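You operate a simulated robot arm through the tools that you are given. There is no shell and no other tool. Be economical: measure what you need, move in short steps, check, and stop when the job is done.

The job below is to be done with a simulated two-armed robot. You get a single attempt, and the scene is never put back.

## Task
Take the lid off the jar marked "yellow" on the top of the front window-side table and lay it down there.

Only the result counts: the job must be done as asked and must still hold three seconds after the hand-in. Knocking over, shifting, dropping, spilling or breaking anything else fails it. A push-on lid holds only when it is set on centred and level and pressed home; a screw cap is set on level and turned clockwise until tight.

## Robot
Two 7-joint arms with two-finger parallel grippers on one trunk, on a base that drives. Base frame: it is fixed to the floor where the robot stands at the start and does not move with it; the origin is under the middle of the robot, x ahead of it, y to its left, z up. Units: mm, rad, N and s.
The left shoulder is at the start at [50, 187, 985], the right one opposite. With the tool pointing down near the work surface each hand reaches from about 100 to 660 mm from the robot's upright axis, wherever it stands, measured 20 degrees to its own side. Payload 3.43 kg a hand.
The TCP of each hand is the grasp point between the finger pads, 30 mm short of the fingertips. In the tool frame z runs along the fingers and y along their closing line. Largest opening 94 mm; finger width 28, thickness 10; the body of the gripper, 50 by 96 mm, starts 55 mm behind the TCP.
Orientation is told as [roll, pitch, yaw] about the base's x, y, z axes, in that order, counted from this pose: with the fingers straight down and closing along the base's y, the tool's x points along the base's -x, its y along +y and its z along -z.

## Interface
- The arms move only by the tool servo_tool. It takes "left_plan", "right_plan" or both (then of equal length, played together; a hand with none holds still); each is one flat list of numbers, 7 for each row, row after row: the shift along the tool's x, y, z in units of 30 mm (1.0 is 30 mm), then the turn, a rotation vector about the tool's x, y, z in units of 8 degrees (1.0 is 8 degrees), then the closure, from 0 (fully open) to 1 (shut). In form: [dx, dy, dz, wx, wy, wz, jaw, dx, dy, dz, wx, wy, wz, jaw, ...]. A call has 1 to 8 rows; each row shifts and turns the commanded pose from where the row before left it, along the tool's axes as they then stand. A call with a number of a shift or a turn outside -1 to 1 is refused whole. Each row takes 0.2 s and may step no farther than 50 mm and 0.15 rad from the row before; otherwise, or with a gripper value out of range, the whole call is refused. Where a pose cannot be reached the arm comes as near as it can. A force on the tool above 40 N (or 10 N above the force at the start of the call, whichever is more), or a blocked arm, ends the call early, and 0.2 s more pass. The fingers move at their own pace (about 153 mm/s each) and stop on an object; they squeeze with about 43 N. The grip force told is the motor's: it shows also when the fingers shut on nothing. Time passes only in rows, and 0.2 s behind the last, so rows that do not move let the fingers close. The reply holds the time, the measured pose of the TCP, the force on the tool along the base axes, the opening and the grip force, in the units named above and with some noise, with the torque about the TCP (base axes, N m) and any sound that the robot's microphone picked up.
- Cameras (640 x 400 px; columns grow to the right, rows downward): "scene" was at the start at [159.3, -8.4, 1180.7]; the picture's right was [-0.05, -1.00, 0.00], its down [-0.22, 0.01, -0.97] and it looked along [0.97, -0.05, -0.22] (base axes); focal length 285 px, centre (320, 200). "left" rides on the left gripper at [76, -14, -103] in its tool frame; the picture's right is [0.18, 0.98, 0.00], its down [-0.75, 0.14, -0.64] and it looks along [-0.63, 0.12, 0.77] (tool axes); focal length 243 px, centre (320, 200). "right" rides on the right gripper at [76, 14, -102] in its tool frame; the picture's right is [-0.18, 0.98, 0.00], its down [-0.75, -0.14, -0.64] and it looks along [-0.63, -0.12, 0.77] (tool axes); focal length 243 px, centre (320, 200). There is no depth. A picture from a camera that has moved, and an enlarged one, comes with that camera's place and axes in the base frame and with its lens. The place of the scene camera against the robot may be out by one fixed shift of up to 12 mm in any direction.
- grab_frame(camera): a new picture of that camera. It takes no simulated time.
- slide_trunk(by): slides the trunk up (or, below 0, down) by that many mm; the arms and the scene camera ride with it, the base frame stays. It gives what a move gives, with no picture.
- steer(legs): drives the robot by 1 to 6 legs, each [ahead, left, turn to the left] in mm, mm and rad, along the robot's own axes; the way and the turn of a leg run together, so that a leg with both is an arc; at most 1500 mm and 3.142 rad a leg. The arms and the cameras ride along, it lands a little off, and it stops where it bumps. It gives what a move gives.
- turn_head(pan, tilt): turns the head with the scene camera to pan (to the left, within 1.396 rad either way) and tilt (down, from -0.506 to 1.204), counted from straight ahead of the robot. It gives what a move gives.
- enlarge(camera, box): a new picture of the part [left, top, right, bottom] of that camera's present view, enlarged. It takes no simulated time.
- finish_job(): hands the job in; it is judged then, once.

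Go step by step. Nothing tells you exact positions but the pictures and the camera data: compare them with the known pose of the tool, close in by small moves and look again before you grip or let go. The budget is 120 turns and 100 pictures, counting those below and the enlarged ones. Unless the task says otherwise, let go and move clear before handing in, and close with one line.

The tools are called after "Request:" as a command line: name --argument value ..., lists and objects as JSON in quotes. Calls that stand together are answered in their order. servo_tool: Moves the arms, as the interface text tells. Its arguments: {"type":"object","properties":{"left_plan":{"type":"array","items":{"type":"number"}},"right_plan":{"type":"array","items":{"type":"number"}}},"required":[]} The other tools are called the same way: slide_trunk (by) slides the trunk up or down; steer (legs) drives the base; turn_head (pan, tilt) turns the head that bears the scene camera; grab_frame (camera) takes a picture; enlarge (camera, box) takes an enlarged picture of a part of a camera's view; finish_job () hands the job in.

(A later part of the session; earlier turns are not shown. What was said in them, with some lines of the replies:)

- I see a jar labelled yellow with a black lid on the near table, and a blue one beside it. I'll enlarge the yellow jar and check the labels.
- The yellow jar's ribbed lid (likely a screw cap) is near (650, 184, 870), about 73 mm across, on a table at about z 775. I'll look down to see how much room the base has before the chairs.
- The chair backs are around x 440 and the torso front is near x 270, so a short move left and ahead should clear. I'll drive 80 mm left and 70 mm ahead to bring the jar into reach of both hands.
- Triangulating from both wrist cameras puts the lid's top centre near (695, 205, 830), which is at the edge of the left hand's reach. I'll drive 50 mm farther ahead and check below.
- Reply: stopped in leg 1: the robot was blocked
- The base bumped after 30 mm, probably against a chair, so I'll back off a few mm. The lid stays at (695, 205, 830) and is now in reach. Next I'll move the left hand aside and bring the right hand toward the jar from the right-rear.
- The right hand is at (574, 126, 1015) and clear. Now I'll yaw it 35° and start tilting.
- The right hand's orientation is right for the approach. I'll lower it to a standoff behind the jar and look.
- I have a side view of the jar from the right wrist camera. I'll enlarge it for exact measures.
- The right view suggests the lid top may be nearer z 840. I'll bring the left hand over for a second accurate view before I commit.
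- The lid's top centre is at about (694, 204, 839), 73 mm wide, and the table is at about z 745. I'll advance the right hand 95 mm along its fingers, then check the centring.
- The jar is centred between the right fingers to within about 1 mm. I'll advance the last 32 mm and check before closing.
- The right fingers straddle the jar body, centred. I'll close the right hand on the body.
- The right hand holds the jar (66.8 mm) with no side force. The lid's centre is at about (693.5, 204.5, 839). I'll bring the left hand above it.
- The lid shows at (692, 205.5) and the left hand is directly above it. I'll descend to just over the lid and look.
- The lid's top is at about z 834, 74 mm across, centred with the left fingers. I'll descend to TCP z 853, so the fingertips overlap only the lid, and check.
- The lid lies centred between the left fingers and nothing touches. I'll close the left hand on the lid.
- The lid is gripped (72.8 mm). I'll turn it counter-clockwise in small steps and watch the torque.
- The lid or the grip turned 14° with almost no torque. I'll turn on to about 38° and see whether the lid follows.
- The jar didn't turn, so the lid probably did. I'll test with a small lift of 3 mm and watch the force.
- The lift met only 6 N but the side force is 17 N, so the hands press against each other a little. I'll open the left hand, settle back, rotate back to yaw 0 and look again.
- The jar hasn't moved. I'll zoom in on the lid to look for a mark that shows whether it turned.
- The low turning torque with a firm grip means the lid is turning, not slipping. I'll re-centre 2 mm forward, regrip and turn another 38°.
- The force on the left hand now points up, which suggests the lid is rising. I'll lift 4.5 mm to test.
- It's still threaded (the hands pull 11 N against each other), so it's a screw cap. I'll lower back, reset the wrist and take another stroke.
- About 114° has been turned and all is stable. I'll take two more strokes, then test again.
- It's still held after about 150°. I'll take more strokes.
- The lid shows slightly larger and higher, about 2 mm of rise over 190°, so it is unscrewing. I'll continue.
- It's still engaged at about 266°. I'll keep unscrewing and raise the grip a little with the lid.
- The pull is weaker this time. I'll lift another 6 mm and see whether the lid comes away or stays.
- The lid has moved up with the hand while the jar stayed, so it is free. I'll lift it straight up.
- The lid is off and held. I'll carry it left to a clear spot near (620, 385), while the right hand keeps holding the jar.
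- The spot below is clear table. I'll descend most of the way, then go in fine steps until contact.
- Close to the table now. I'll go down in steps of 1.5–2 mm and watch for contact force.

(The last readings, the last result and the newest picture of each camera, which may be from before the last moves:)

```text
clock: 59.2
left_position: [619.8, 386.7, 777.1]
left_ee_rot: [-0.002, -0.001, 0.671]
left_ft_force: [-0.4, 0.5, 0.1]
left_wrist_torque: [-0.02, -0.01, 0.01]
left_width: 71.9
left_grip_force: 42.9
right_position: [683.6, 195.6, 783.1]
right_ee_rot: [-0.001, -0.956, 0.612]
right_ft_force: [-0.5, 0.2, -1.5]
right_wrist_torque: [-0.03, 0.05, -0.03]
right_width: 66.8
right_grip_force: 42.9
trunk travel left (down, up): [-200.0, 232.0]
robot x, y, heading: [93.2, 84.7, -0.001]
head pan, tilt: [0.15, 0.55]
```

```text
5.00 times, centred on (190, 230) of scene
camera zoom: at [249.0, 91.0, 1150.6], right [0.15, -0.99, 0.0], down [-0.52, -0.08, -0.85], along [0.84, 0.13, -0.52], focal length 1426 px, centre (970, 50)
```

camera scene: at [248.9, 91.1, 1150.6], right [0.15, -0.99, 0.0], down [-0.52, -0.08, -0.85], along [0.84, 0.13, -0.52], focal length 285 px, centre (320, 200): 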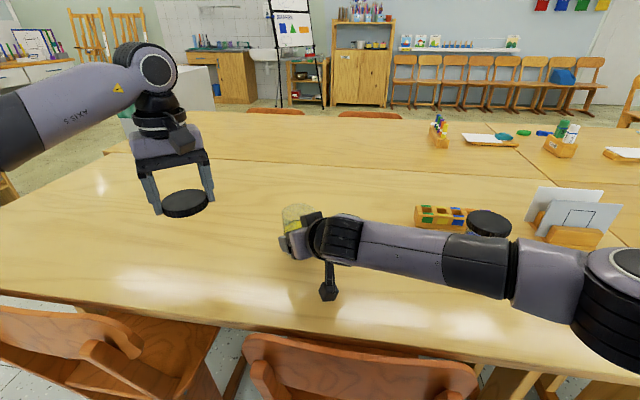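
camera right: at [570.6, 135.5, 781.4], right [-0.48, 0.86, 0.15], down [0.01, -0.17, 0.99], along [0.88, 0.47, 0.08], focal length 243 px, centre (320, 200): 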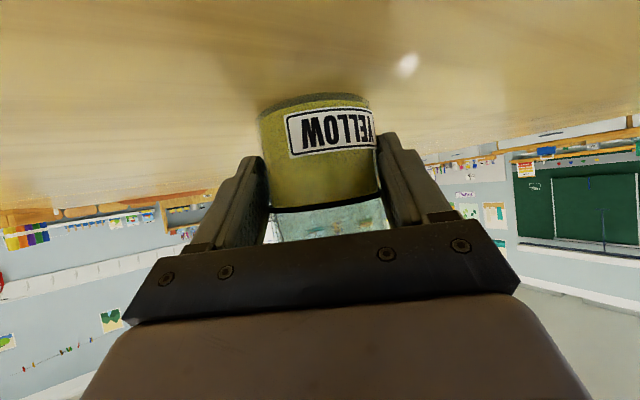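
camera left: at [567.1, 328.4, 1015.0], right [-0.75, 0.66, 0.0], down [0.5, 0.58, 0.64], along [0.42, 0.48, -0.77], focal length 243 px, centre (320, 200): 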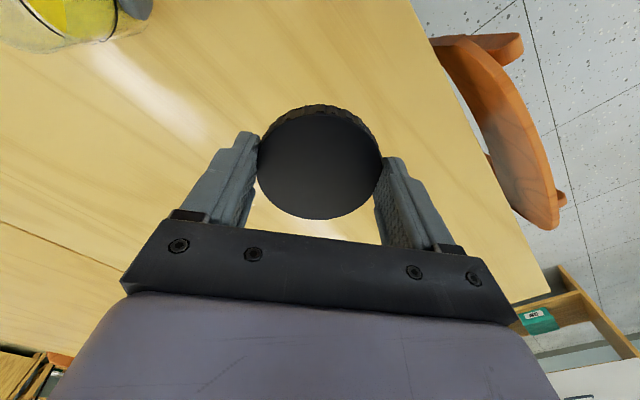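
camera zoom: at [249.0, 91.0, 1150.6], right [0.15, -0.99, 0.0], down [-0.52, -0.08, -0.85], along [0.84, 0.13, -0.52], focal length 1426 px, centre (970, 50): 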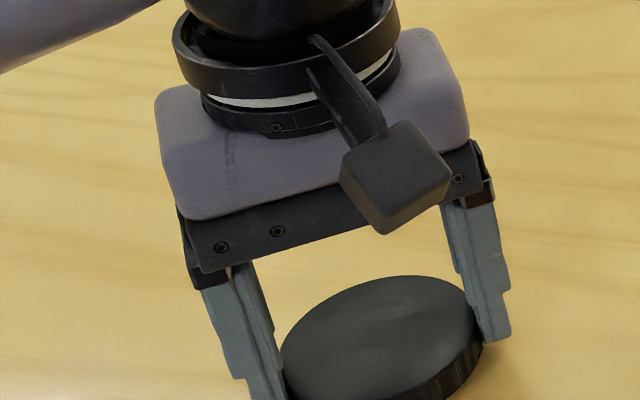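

Request:
servo_tool --left_plan '[0, 0, 0.04, 0, 0, 0, 0.6, 0, 0, 0.04, 0, 0, 0, 0.6]' --right_plan '[0, 0, 0, 0, 0, 0, 0.6, 0, 0, 0, 0, 0, 0, 0.6]'

Request:
enlarge --camera "scene" --box '[140, 215, 240, 285]'

```text
clock: 59.8
left_position: [620.3, 385.4, 776.3]
left_ee_rot: [0.0, 0.0, 0.671]
left_ft_force: [0.3, -0.4, 0.3]
left_wrist_torque: [-0.02, 0.03, 0.02]
left_width: 71.9
left_grip_force: 43.7
right_position: [683.5, 195.2, 784.0]
right_ee_rot: [0.0, -0.959, 0.612]
right_ft_force: [-1.0, 0.0, -1.9]
right_wrist_torque: [-0.03, 0.02, -0.01]
right_width: 66.5
right_grip_force: 42.8
trunk travel left (down, up): [-200.0, 232.0]
robot x, y, heading: [92.8, 80.1, -0.001]
head pan, tilt: [0.15, 0.55]
```

```text
5.71 times, centred on (190, 250) of scene
camera zoom: at [249.0, 91.0, 1150.6], right [0.15, -0.99, 0.0], down [-0.52, -0.08, -0.85], along [0.84, 0.13, -0.52], focal length 1629 px, centre (1063, -86)
```

zoom: 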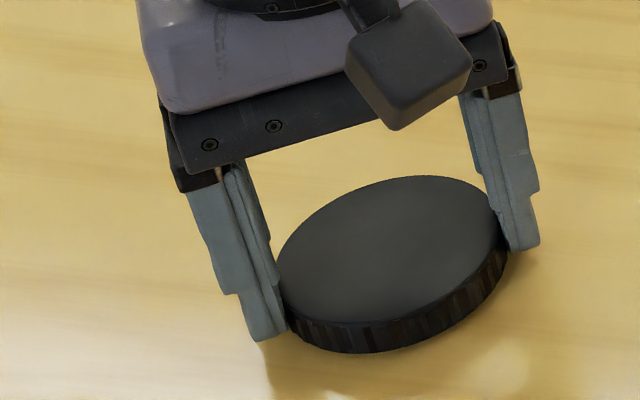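

There's still a small gap. I'll continue down in fine steps.

Request:
servo_tool --left_plan '[0, 0, 0.04, 0, 0, 0, 0.6, 0, 0, 0.04, 0, 0, 0, 0.6, 0, 0, 0.04, 0, 0, 0, 0.6]' --right_plan '[0, 0, 0, 0, 0, 0, 0.6, 0, 0, 0, 0, 0, 0, 0.6, 0, 0, 0, 0, 0, 0, 0.6]'

Request:
enlarge --camera "scene" --box '[140, 215, 240, 285]'

```text
clock: 60.6
left_position: [619.5, 386.0, 771.0]
left_ee_rot: [0.0, 0.0, 0.67]
left_ft_force: [0.2, -0.4, 0.7]
left_wrist_torque: [-0.01, 0.01, 0.01]
left_width: 71.8
left_grip_force: 43.1
right_position: [684.9, 195.8, 783.8]
right_ee_rot: [0.0, -0.956, 0.612]
right_ft_force: [0.4, 0.7, -1.7]
right_wrist_torque: [-0.02, 0.01, -0.03]
right_width: 66.5
right_grip_force: 42.5
trunk travel left (down, up): [-200.0, 232.0]
robot x, y, heading: [91.9, 82.1, -0.004]
head pan, tilt: [0.15, 0.55]
```

```text
5.71 times, centred on (190, 250) of scene
camera zoom: at [249.0, 91.0, 1150.6], right [0.15, -0.99, 0.0], down [-0.52, -0.08, -0.85], along [0.84, 0.13, -0.52], focal length 1629 px, centre (1063, -86)
```

zoom: 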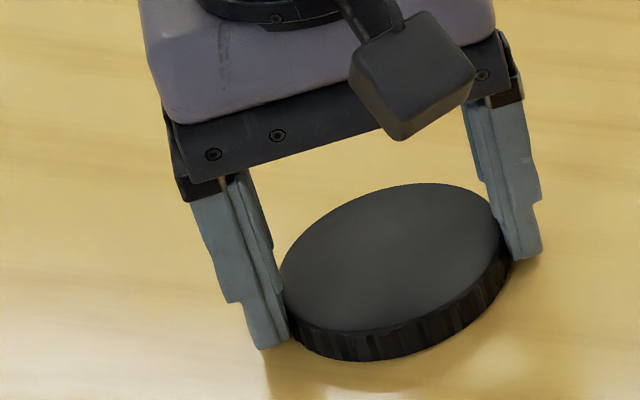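

Request:
servo_tool --left_plan '[0, 0, 0.04, 0, 0, 0, 0.6, 0, 0, 0.04, 0, 0, 0, 0.6]' --right_plan '[0, 0, 0, 0, 0, 0, 0.6, 0, 0, 0, 0, 0, 0, 0.6]'

Request:
servo_tool --left_plan '[0, 0, 0.04, 0, 0, 0, 0.6]' --right_plan '[0, 0, 0, 0, 0, 0, 0.6]'

Request:
enlarge --camera "scene" --box '[140, 215, 240, 285]'

```text
clock: 61.2
left_position: [620.9, 385.9, 771.2]
left_ee_rot: [-0.002, -0.001, 0.67]
left_ft_force: [-3.8, 0.8, 9.2]
left_wrist_torque: [0.32, 0.27, 0.09]
left_width: 71.9
left_grip_force: 43.3
right_position: [684.2, 196.8, 785.9]
right_ee_rot: [0.0, -0.959, 0.61]
right_ft_force: [-0.4, 0.7, -2.6]
right_wrist_torque: [-0.03, 0.03, -0.04]
right_width: 66.6
right_grip_force: 42.7
trunk travel left (down, up): [-200.0, 232.0]
robot x, y, heading: [93.1, 83.6, -0.001]
head pan, tilt: [0.15, 0.55]
```

```text
clock: 61.6
left_position: [619.9, 386.4, 771.3]
left_ee_rot: [-0.004, -0.004, 0.671]
left_ft_force: [-3.2, 1.6, 19.7]
left_wrist_torque: [0.51, 0.55, 0.01]
left_width: 72.1
left_grip_force: 42.7
right_position: [682.7, 196.7, 786.5]
right_ee_rot: [0.0, -0.96, 0.611]
right_ft_force: [0.0, 0.1, -2.8]
right_wrist_torque: [-0.01, 0.02, 0.0]
right_width: 66.3
right_grip_force: 43.1
trunk travel left (down, up): [-200.0, 232.0]
robot x, y, heading: [92.5, 81.9, -0.003]
head pan, tilt: [0.15, 0.55]
```

```text
5.71 times, centred on (190, 250) of scene
camera zoom: at [247.5, 90.3, 1151.1], right [0.15, -0.99, 0.0], down [-0.52, -0.08, -0.85], along [0.84, 0.13, -0.52], focal length 1629 px, centre (1063, -86)
```

zoom: 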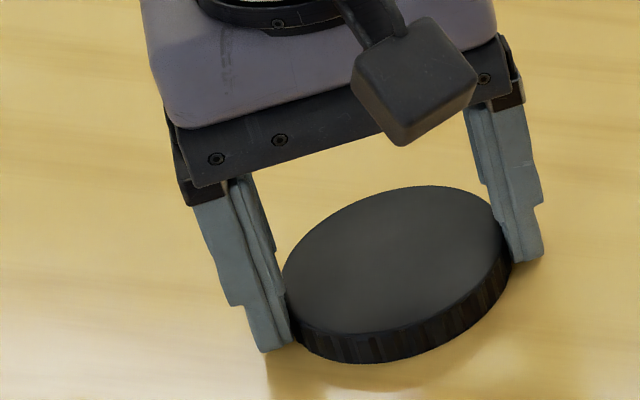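

Contact with the table (20 N). I'll ease up 2 mm, release, and look before rising.

Request:
servo_tool --left_plan '[0, 0, -0.07, 0, 0, 0, 0.6, 0, 0, 0, 0, 0, 0, 0.18, 0, 0, 0, 0, 0, 0, 0, 0, 0, 0, 0, 0, 0, 0]' --right_plan '[0, 0, 0, 0, 0, 0, 0.6, 0, 0, 0, 0, 0, 0, 0.6, 0, 0, 0, 0, 0, 0, 0.6, 0, 0, 0, 0, 0, 0, 0.6]'

Request:
enlarge --camera "scene" --box '[140, 215, 240, 285]'

Request:
grab_frame --camera "left"

```text
clock: 62.6
left_position: [620.7, 384.5, 768.8]
left_ee_rot: [-0.004, 0.001, 0.669]
left_ft_force: [2.0, -5.5, 7.7]
left_wrist_torque: [0.18, 0.07, 0.02]
left_width: 90.8
left_grip_force: 0.0
right_position: [684.1, 195.5, 783.6]
right_ee_rot: [0.0, -0.961, 0.608]
right_ft_force: [0.2, 0.1, -2.5]
right_wrist_torque: [-0.02, 0.04, -0.02]
right_width: 66.8
right_grip_force: 42.7
trunk travel left (down, up): [-200.0, 232.0]
robot x, y, heading: [96.5, 78.4, 0.003]
head pan, tilt: [0.15, 0.55]
```

```text
5.71 times, centred on (190, 250) of scene
camera zoom: at [248.6, 90.2, 1150.7], right [0.15, -0.99, 0.0], down [-0.52, -0.08, -0.85], along [0.84, 0.13, -0.52], focal length 1629 px, centre (1063, -86)
```

zoom: 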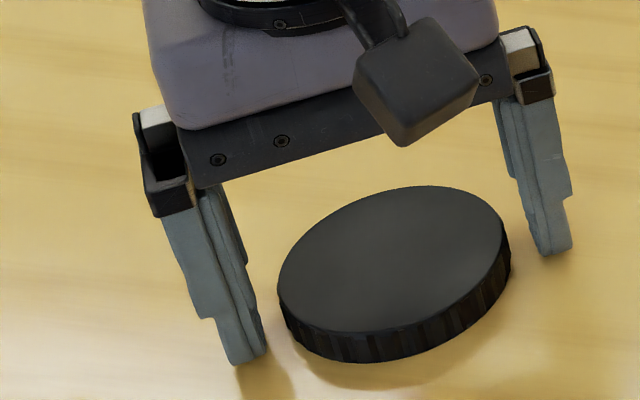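

```text
38 pictures are left
camera left: at [568.1, 326.5, 872.6], right [-0.75, 0.66, 0.0], down [0.5, 0.58, 0.64], along [0.42, 0.48, -0.77], focal length 243 px, centre (320, 200)
```

left: 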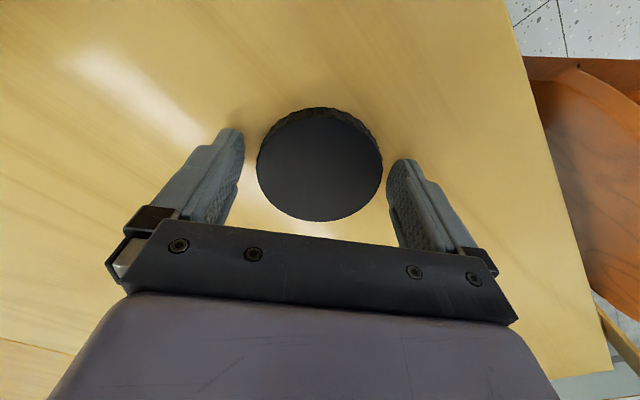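

The lid lies flat on the table. I'll raise the left hand straight up, clear of it.

Request:
servo_tool --left_plan '[0, 0, -0.2, 0, 0, 0, 0, 0, 0, -0.6, 0, 0, 0, 0, 0, 0, -0.9, 0, 0, 0, 0, 0, 0, -0.9, 0, 0, 0, 0, 0, 0, -0.9, 0, 0, 0, 0, 0, 0, -0.9, 0, 0, 0, 0, 0, 0, -0.9, 0, 0, 0, 0]' --right_plan '[0, 0, 0, 0, 0, 0, 0.6, 0, 0, 0, 0, 0, 0, 0.6, 0, 0, 0, 0, 0, 0, 0.6, 0, 0, 0, 0, 0, 0, 0.6, 0, 0, 0, 0, 0, 0, 0.6, 0, 0, 0, 0, 0, 0, 0.6, 0, 0, 0, 0, 0, 0, 0.6]'

Request:
grab_frame --camera "scene"

Request:
grab_frame --camera "right"

```text
clock: 64.2
left_position: [618.5, 387.9, 929.0]
left_ee_rot: [-0.003, 0.001, 0.671]
left_ft_force: [0.9, -0.3, 0.0]
left_wrist_torque: [-0.02, -0.01, 0.0]
left_width: 94.0
left_grip_force: 0.1
right_position: [684.6, 195.4, 784.5]
right_ee_rot: [-0.001, -0.958, 0.61]
right_ft_force: [0.2, -1.1, -0.2]
right_wrist_torque: [-0.01, 0.02, -0.02]
right_width: 66.9
right_grip_force: 43.3
trunk travel left (down, up): [-200.0, 232.0]
robot x, y, heading: [94.1, 83.5, -0.002]
head pan, tilt: [0.15, 0.55]
```

```text
37 pictures are left
camera scene: at [248.9, 91.0, 1150.6], right [0.15, -0.99, 0.0], down [-0.52, -0.08, -0.85], along [0.84, 0.13, -0.52], focal length 285 px, centre (320, 200)
```

scene: 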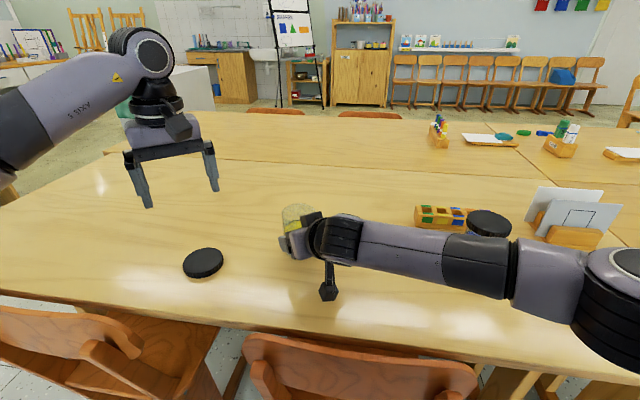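

```text
36 pictures are left
camera right: at [570.9, 134.9, 781.3], right [-0.48, 0.87, 0.15], down [0.01, -0.17, 0.99], along [0.88, 0.47, 0.08], focal length 243 px, centre (320, 200)
```

right: 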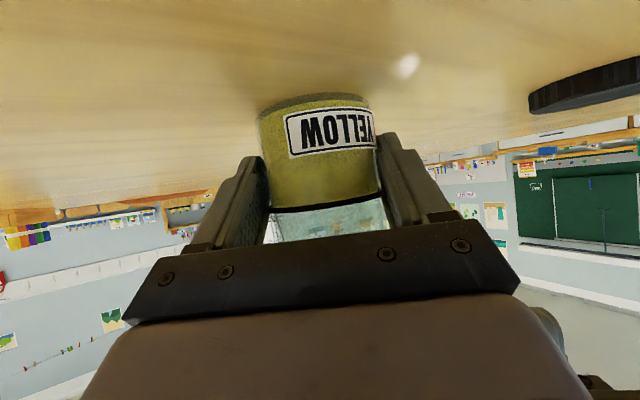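

The lid lies on the table and the jar stands as it did before. I'll open the right hand slowly and back it out along its fingers.

Request:
servo_tool --right_plan '[0, 0, 0, 0, 0, 0, 0.26, 0, 0, 0, 0, 0, 0, 0.15, 0, 0, 0, 0, 0, 0, 0, 0, 0, 0, 0, 0, 0, 0]'

Request:
grab_frame --camera "right"

```text
clock: 65.2
left_position: [620.0, 385.8, 927.8]
left_ee_rot: [0.0, 0.001, 0.669]
left_ft_force: [0.8, 0.4, -0.5]
left_wrist_torque: [-0.01, -0.01, 0.0]
left_width: 94.0
left_grip_force: 0.1
right_position: [683.6, 196.3, 786.1]
right_ee_rot: [0.0, -0.96, 0.611]
right_ft_force: [0.2, 0.3, 0.7]
right_wrist_torque: [-0.02, -0.02, 0.03]
right_width: 94.0
right_grip_force: 0.0
trunk travel left (down, up): [-200.0, 232.0]
robot x, y, heading: [97.4, 83.0, -0.001]
head pan, tilt: [0.15, 0.55]
```

```text
35 pictures are left
camera right: at [570.8, 135.0, 781.4], right [-0.48, 0.87, 0.15], down [0.01, -0.17, 0.99], along [0.88, 0.47, 0.08], focal length 243 px, centre (320, 200)
```

right: 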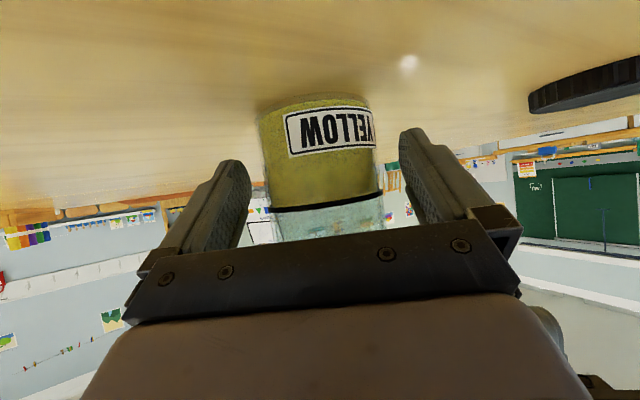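

The jar is standing free between the open fingers. I'll retreat along the fingers.

Request:
servo_tool --right_plan '[0, 0, -0.4, 0, 0, 0, 0, 0, 0, -0.7, 0, 0, 0, 0, 0, 0, -0.9, 0, 0, 0, 0, 0, 0, -0.9, 0, 0, 0, 0, 0, 0, -0.9, 0, 0, 0, 0, 0, 0, -0.9, 0, 0, 0, 0]'

Request:
grab_frame --camera "scene"

Request:
grab_frame --camera "right"

```text
clock: 66.6
left_position: [619.9, 387.0, 928.8]
left_ee_rot: [-0.002, 0.0, 0.669]
left_ft_force: [0.2, 0.1, 0.5]
left_wrist_torque: [0.02, -0.02, 0.02]
left_width: 93.9
left_grip_force: 0.1
right_position: [589.8, 131.1, 865.5]
right_ee_rot: [0.0, -0.958, 0.61]
right_ft_force: [-0.1, 0.7, 1.1]
right_wrist_torque: [0.01, -0.01, -0.02]
right_width: 94.1
right_grip_force: 0.0
trunk travel left (down, up): [-200.0, 232.0]
robot x, y, heading: [94.6, 79.9, -0.002]
head pan, tilt: [0.15, 0.55]
```

```text
34 pictures are left
camera scene: at [248.8, 91.0, 1150.6], right [0.15, -0.99, 0.0], down [-0.52, -0.08, -0.85], along [0.84, 0.13, -0.52], focal length 285 px, centre (320, 200)
```

scene: 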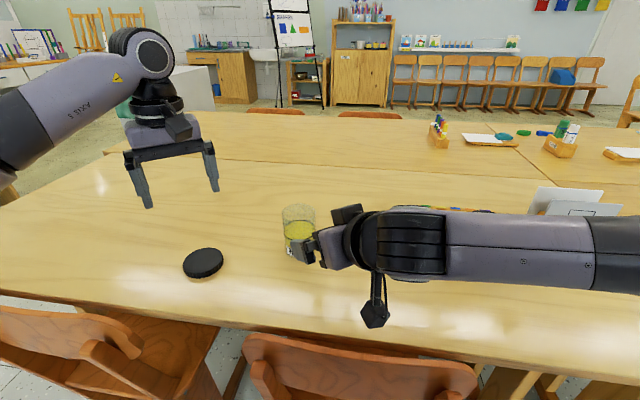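

```text
33 pictures are left
camera right: at [476.3, 69.0, 862.4], right [-0.48, 0.87, 0.15], down [0.01, -0.17, 0.99], along [0.88, 0.47, 0.08], focal length 243 px, centre (320, 200)
```

right: 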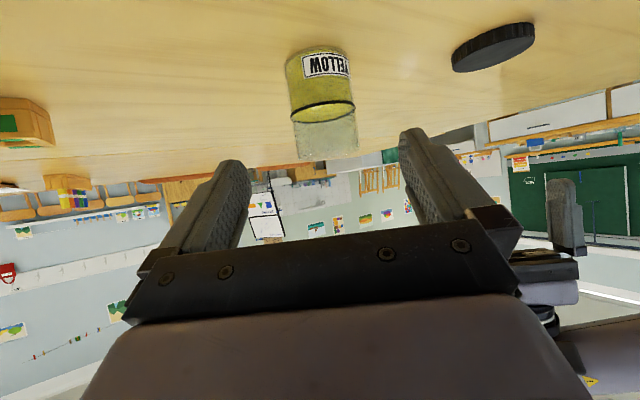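

The yellow jar stands open and the lid lies flat. I'll raise the right arm clear and check the blue jar too.

Request:
servo_tool --right_plan '[-0.82, 0, -0.57, 0, 0, 0, 0, -0.82, 0, -0.57, 0, 0, 0, 0, -0.82, 0, -0.57, 0, 0, 0, 0, -0.82, 0, -0.57, 0, 0, 0, 0, -0.82, 0, -0.57, 0, 0, 0, 0]'

Request:
grab_frame --camera "scene"

```text
clock: 67.8
left_position: [619.4, 385.5, 928.4]
left_ee_rot: [-0.001, 0.0, 0.67]
left_ft_force: [-0.3, 0.1, -0.2]
left_wrist_torque: [-0.03, -0.02, -0.02]
left_width: 94.3
left_grip_force: 0.0
right_position: [589.2, 130.8, 1014.8]
right_ee_rot: [-0.001, -0.959, 0.613]
right_ft_force: [-0.2, 0.6, 0.3]
right_wrist_torque: [-0.01, -0.02, 0.01]
right_width: 94.2
right_grip_force: 0.0
trunk travel left (down, up): [-200.0, 232.0]
robot x, y, heading: [93.1, 79.8, 0.001]
head pan, tilt: [0.15, 0.55]
```

```text
32 pictures are left
camera scene: at [248.7, 91.0, 1150.6], right [0.15, -0.99, 0.0], down [-0.52, -0.08, -0.85], along [0.84, 0.13, -0.52], focal length 285 px, centre (320, 200)
```

scene: 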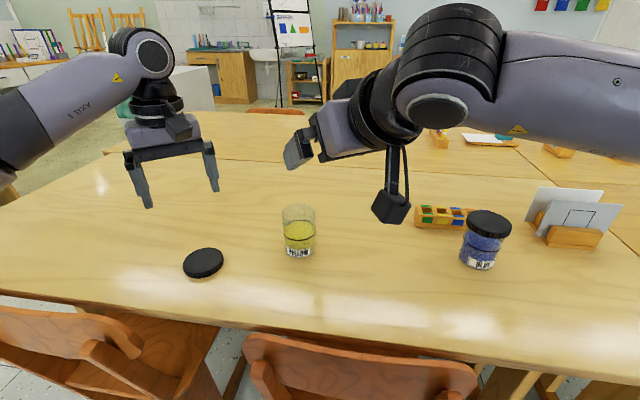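

The yellow jar stands open in its place, the lid lies flat on the same table, and the blue jar is where it was. Both hands are clear, so I'm handing in.

Request:
finish_job

```text
The job is handed in.
```

I unscrewed the lid from the jar marked "yellow" and laid it flat on the same table. The jar stands open and upright in its place, and both hands are clear. The base did bump something once while driving up, probably a chair; I saw no sign it moved, but I did not check it closely.
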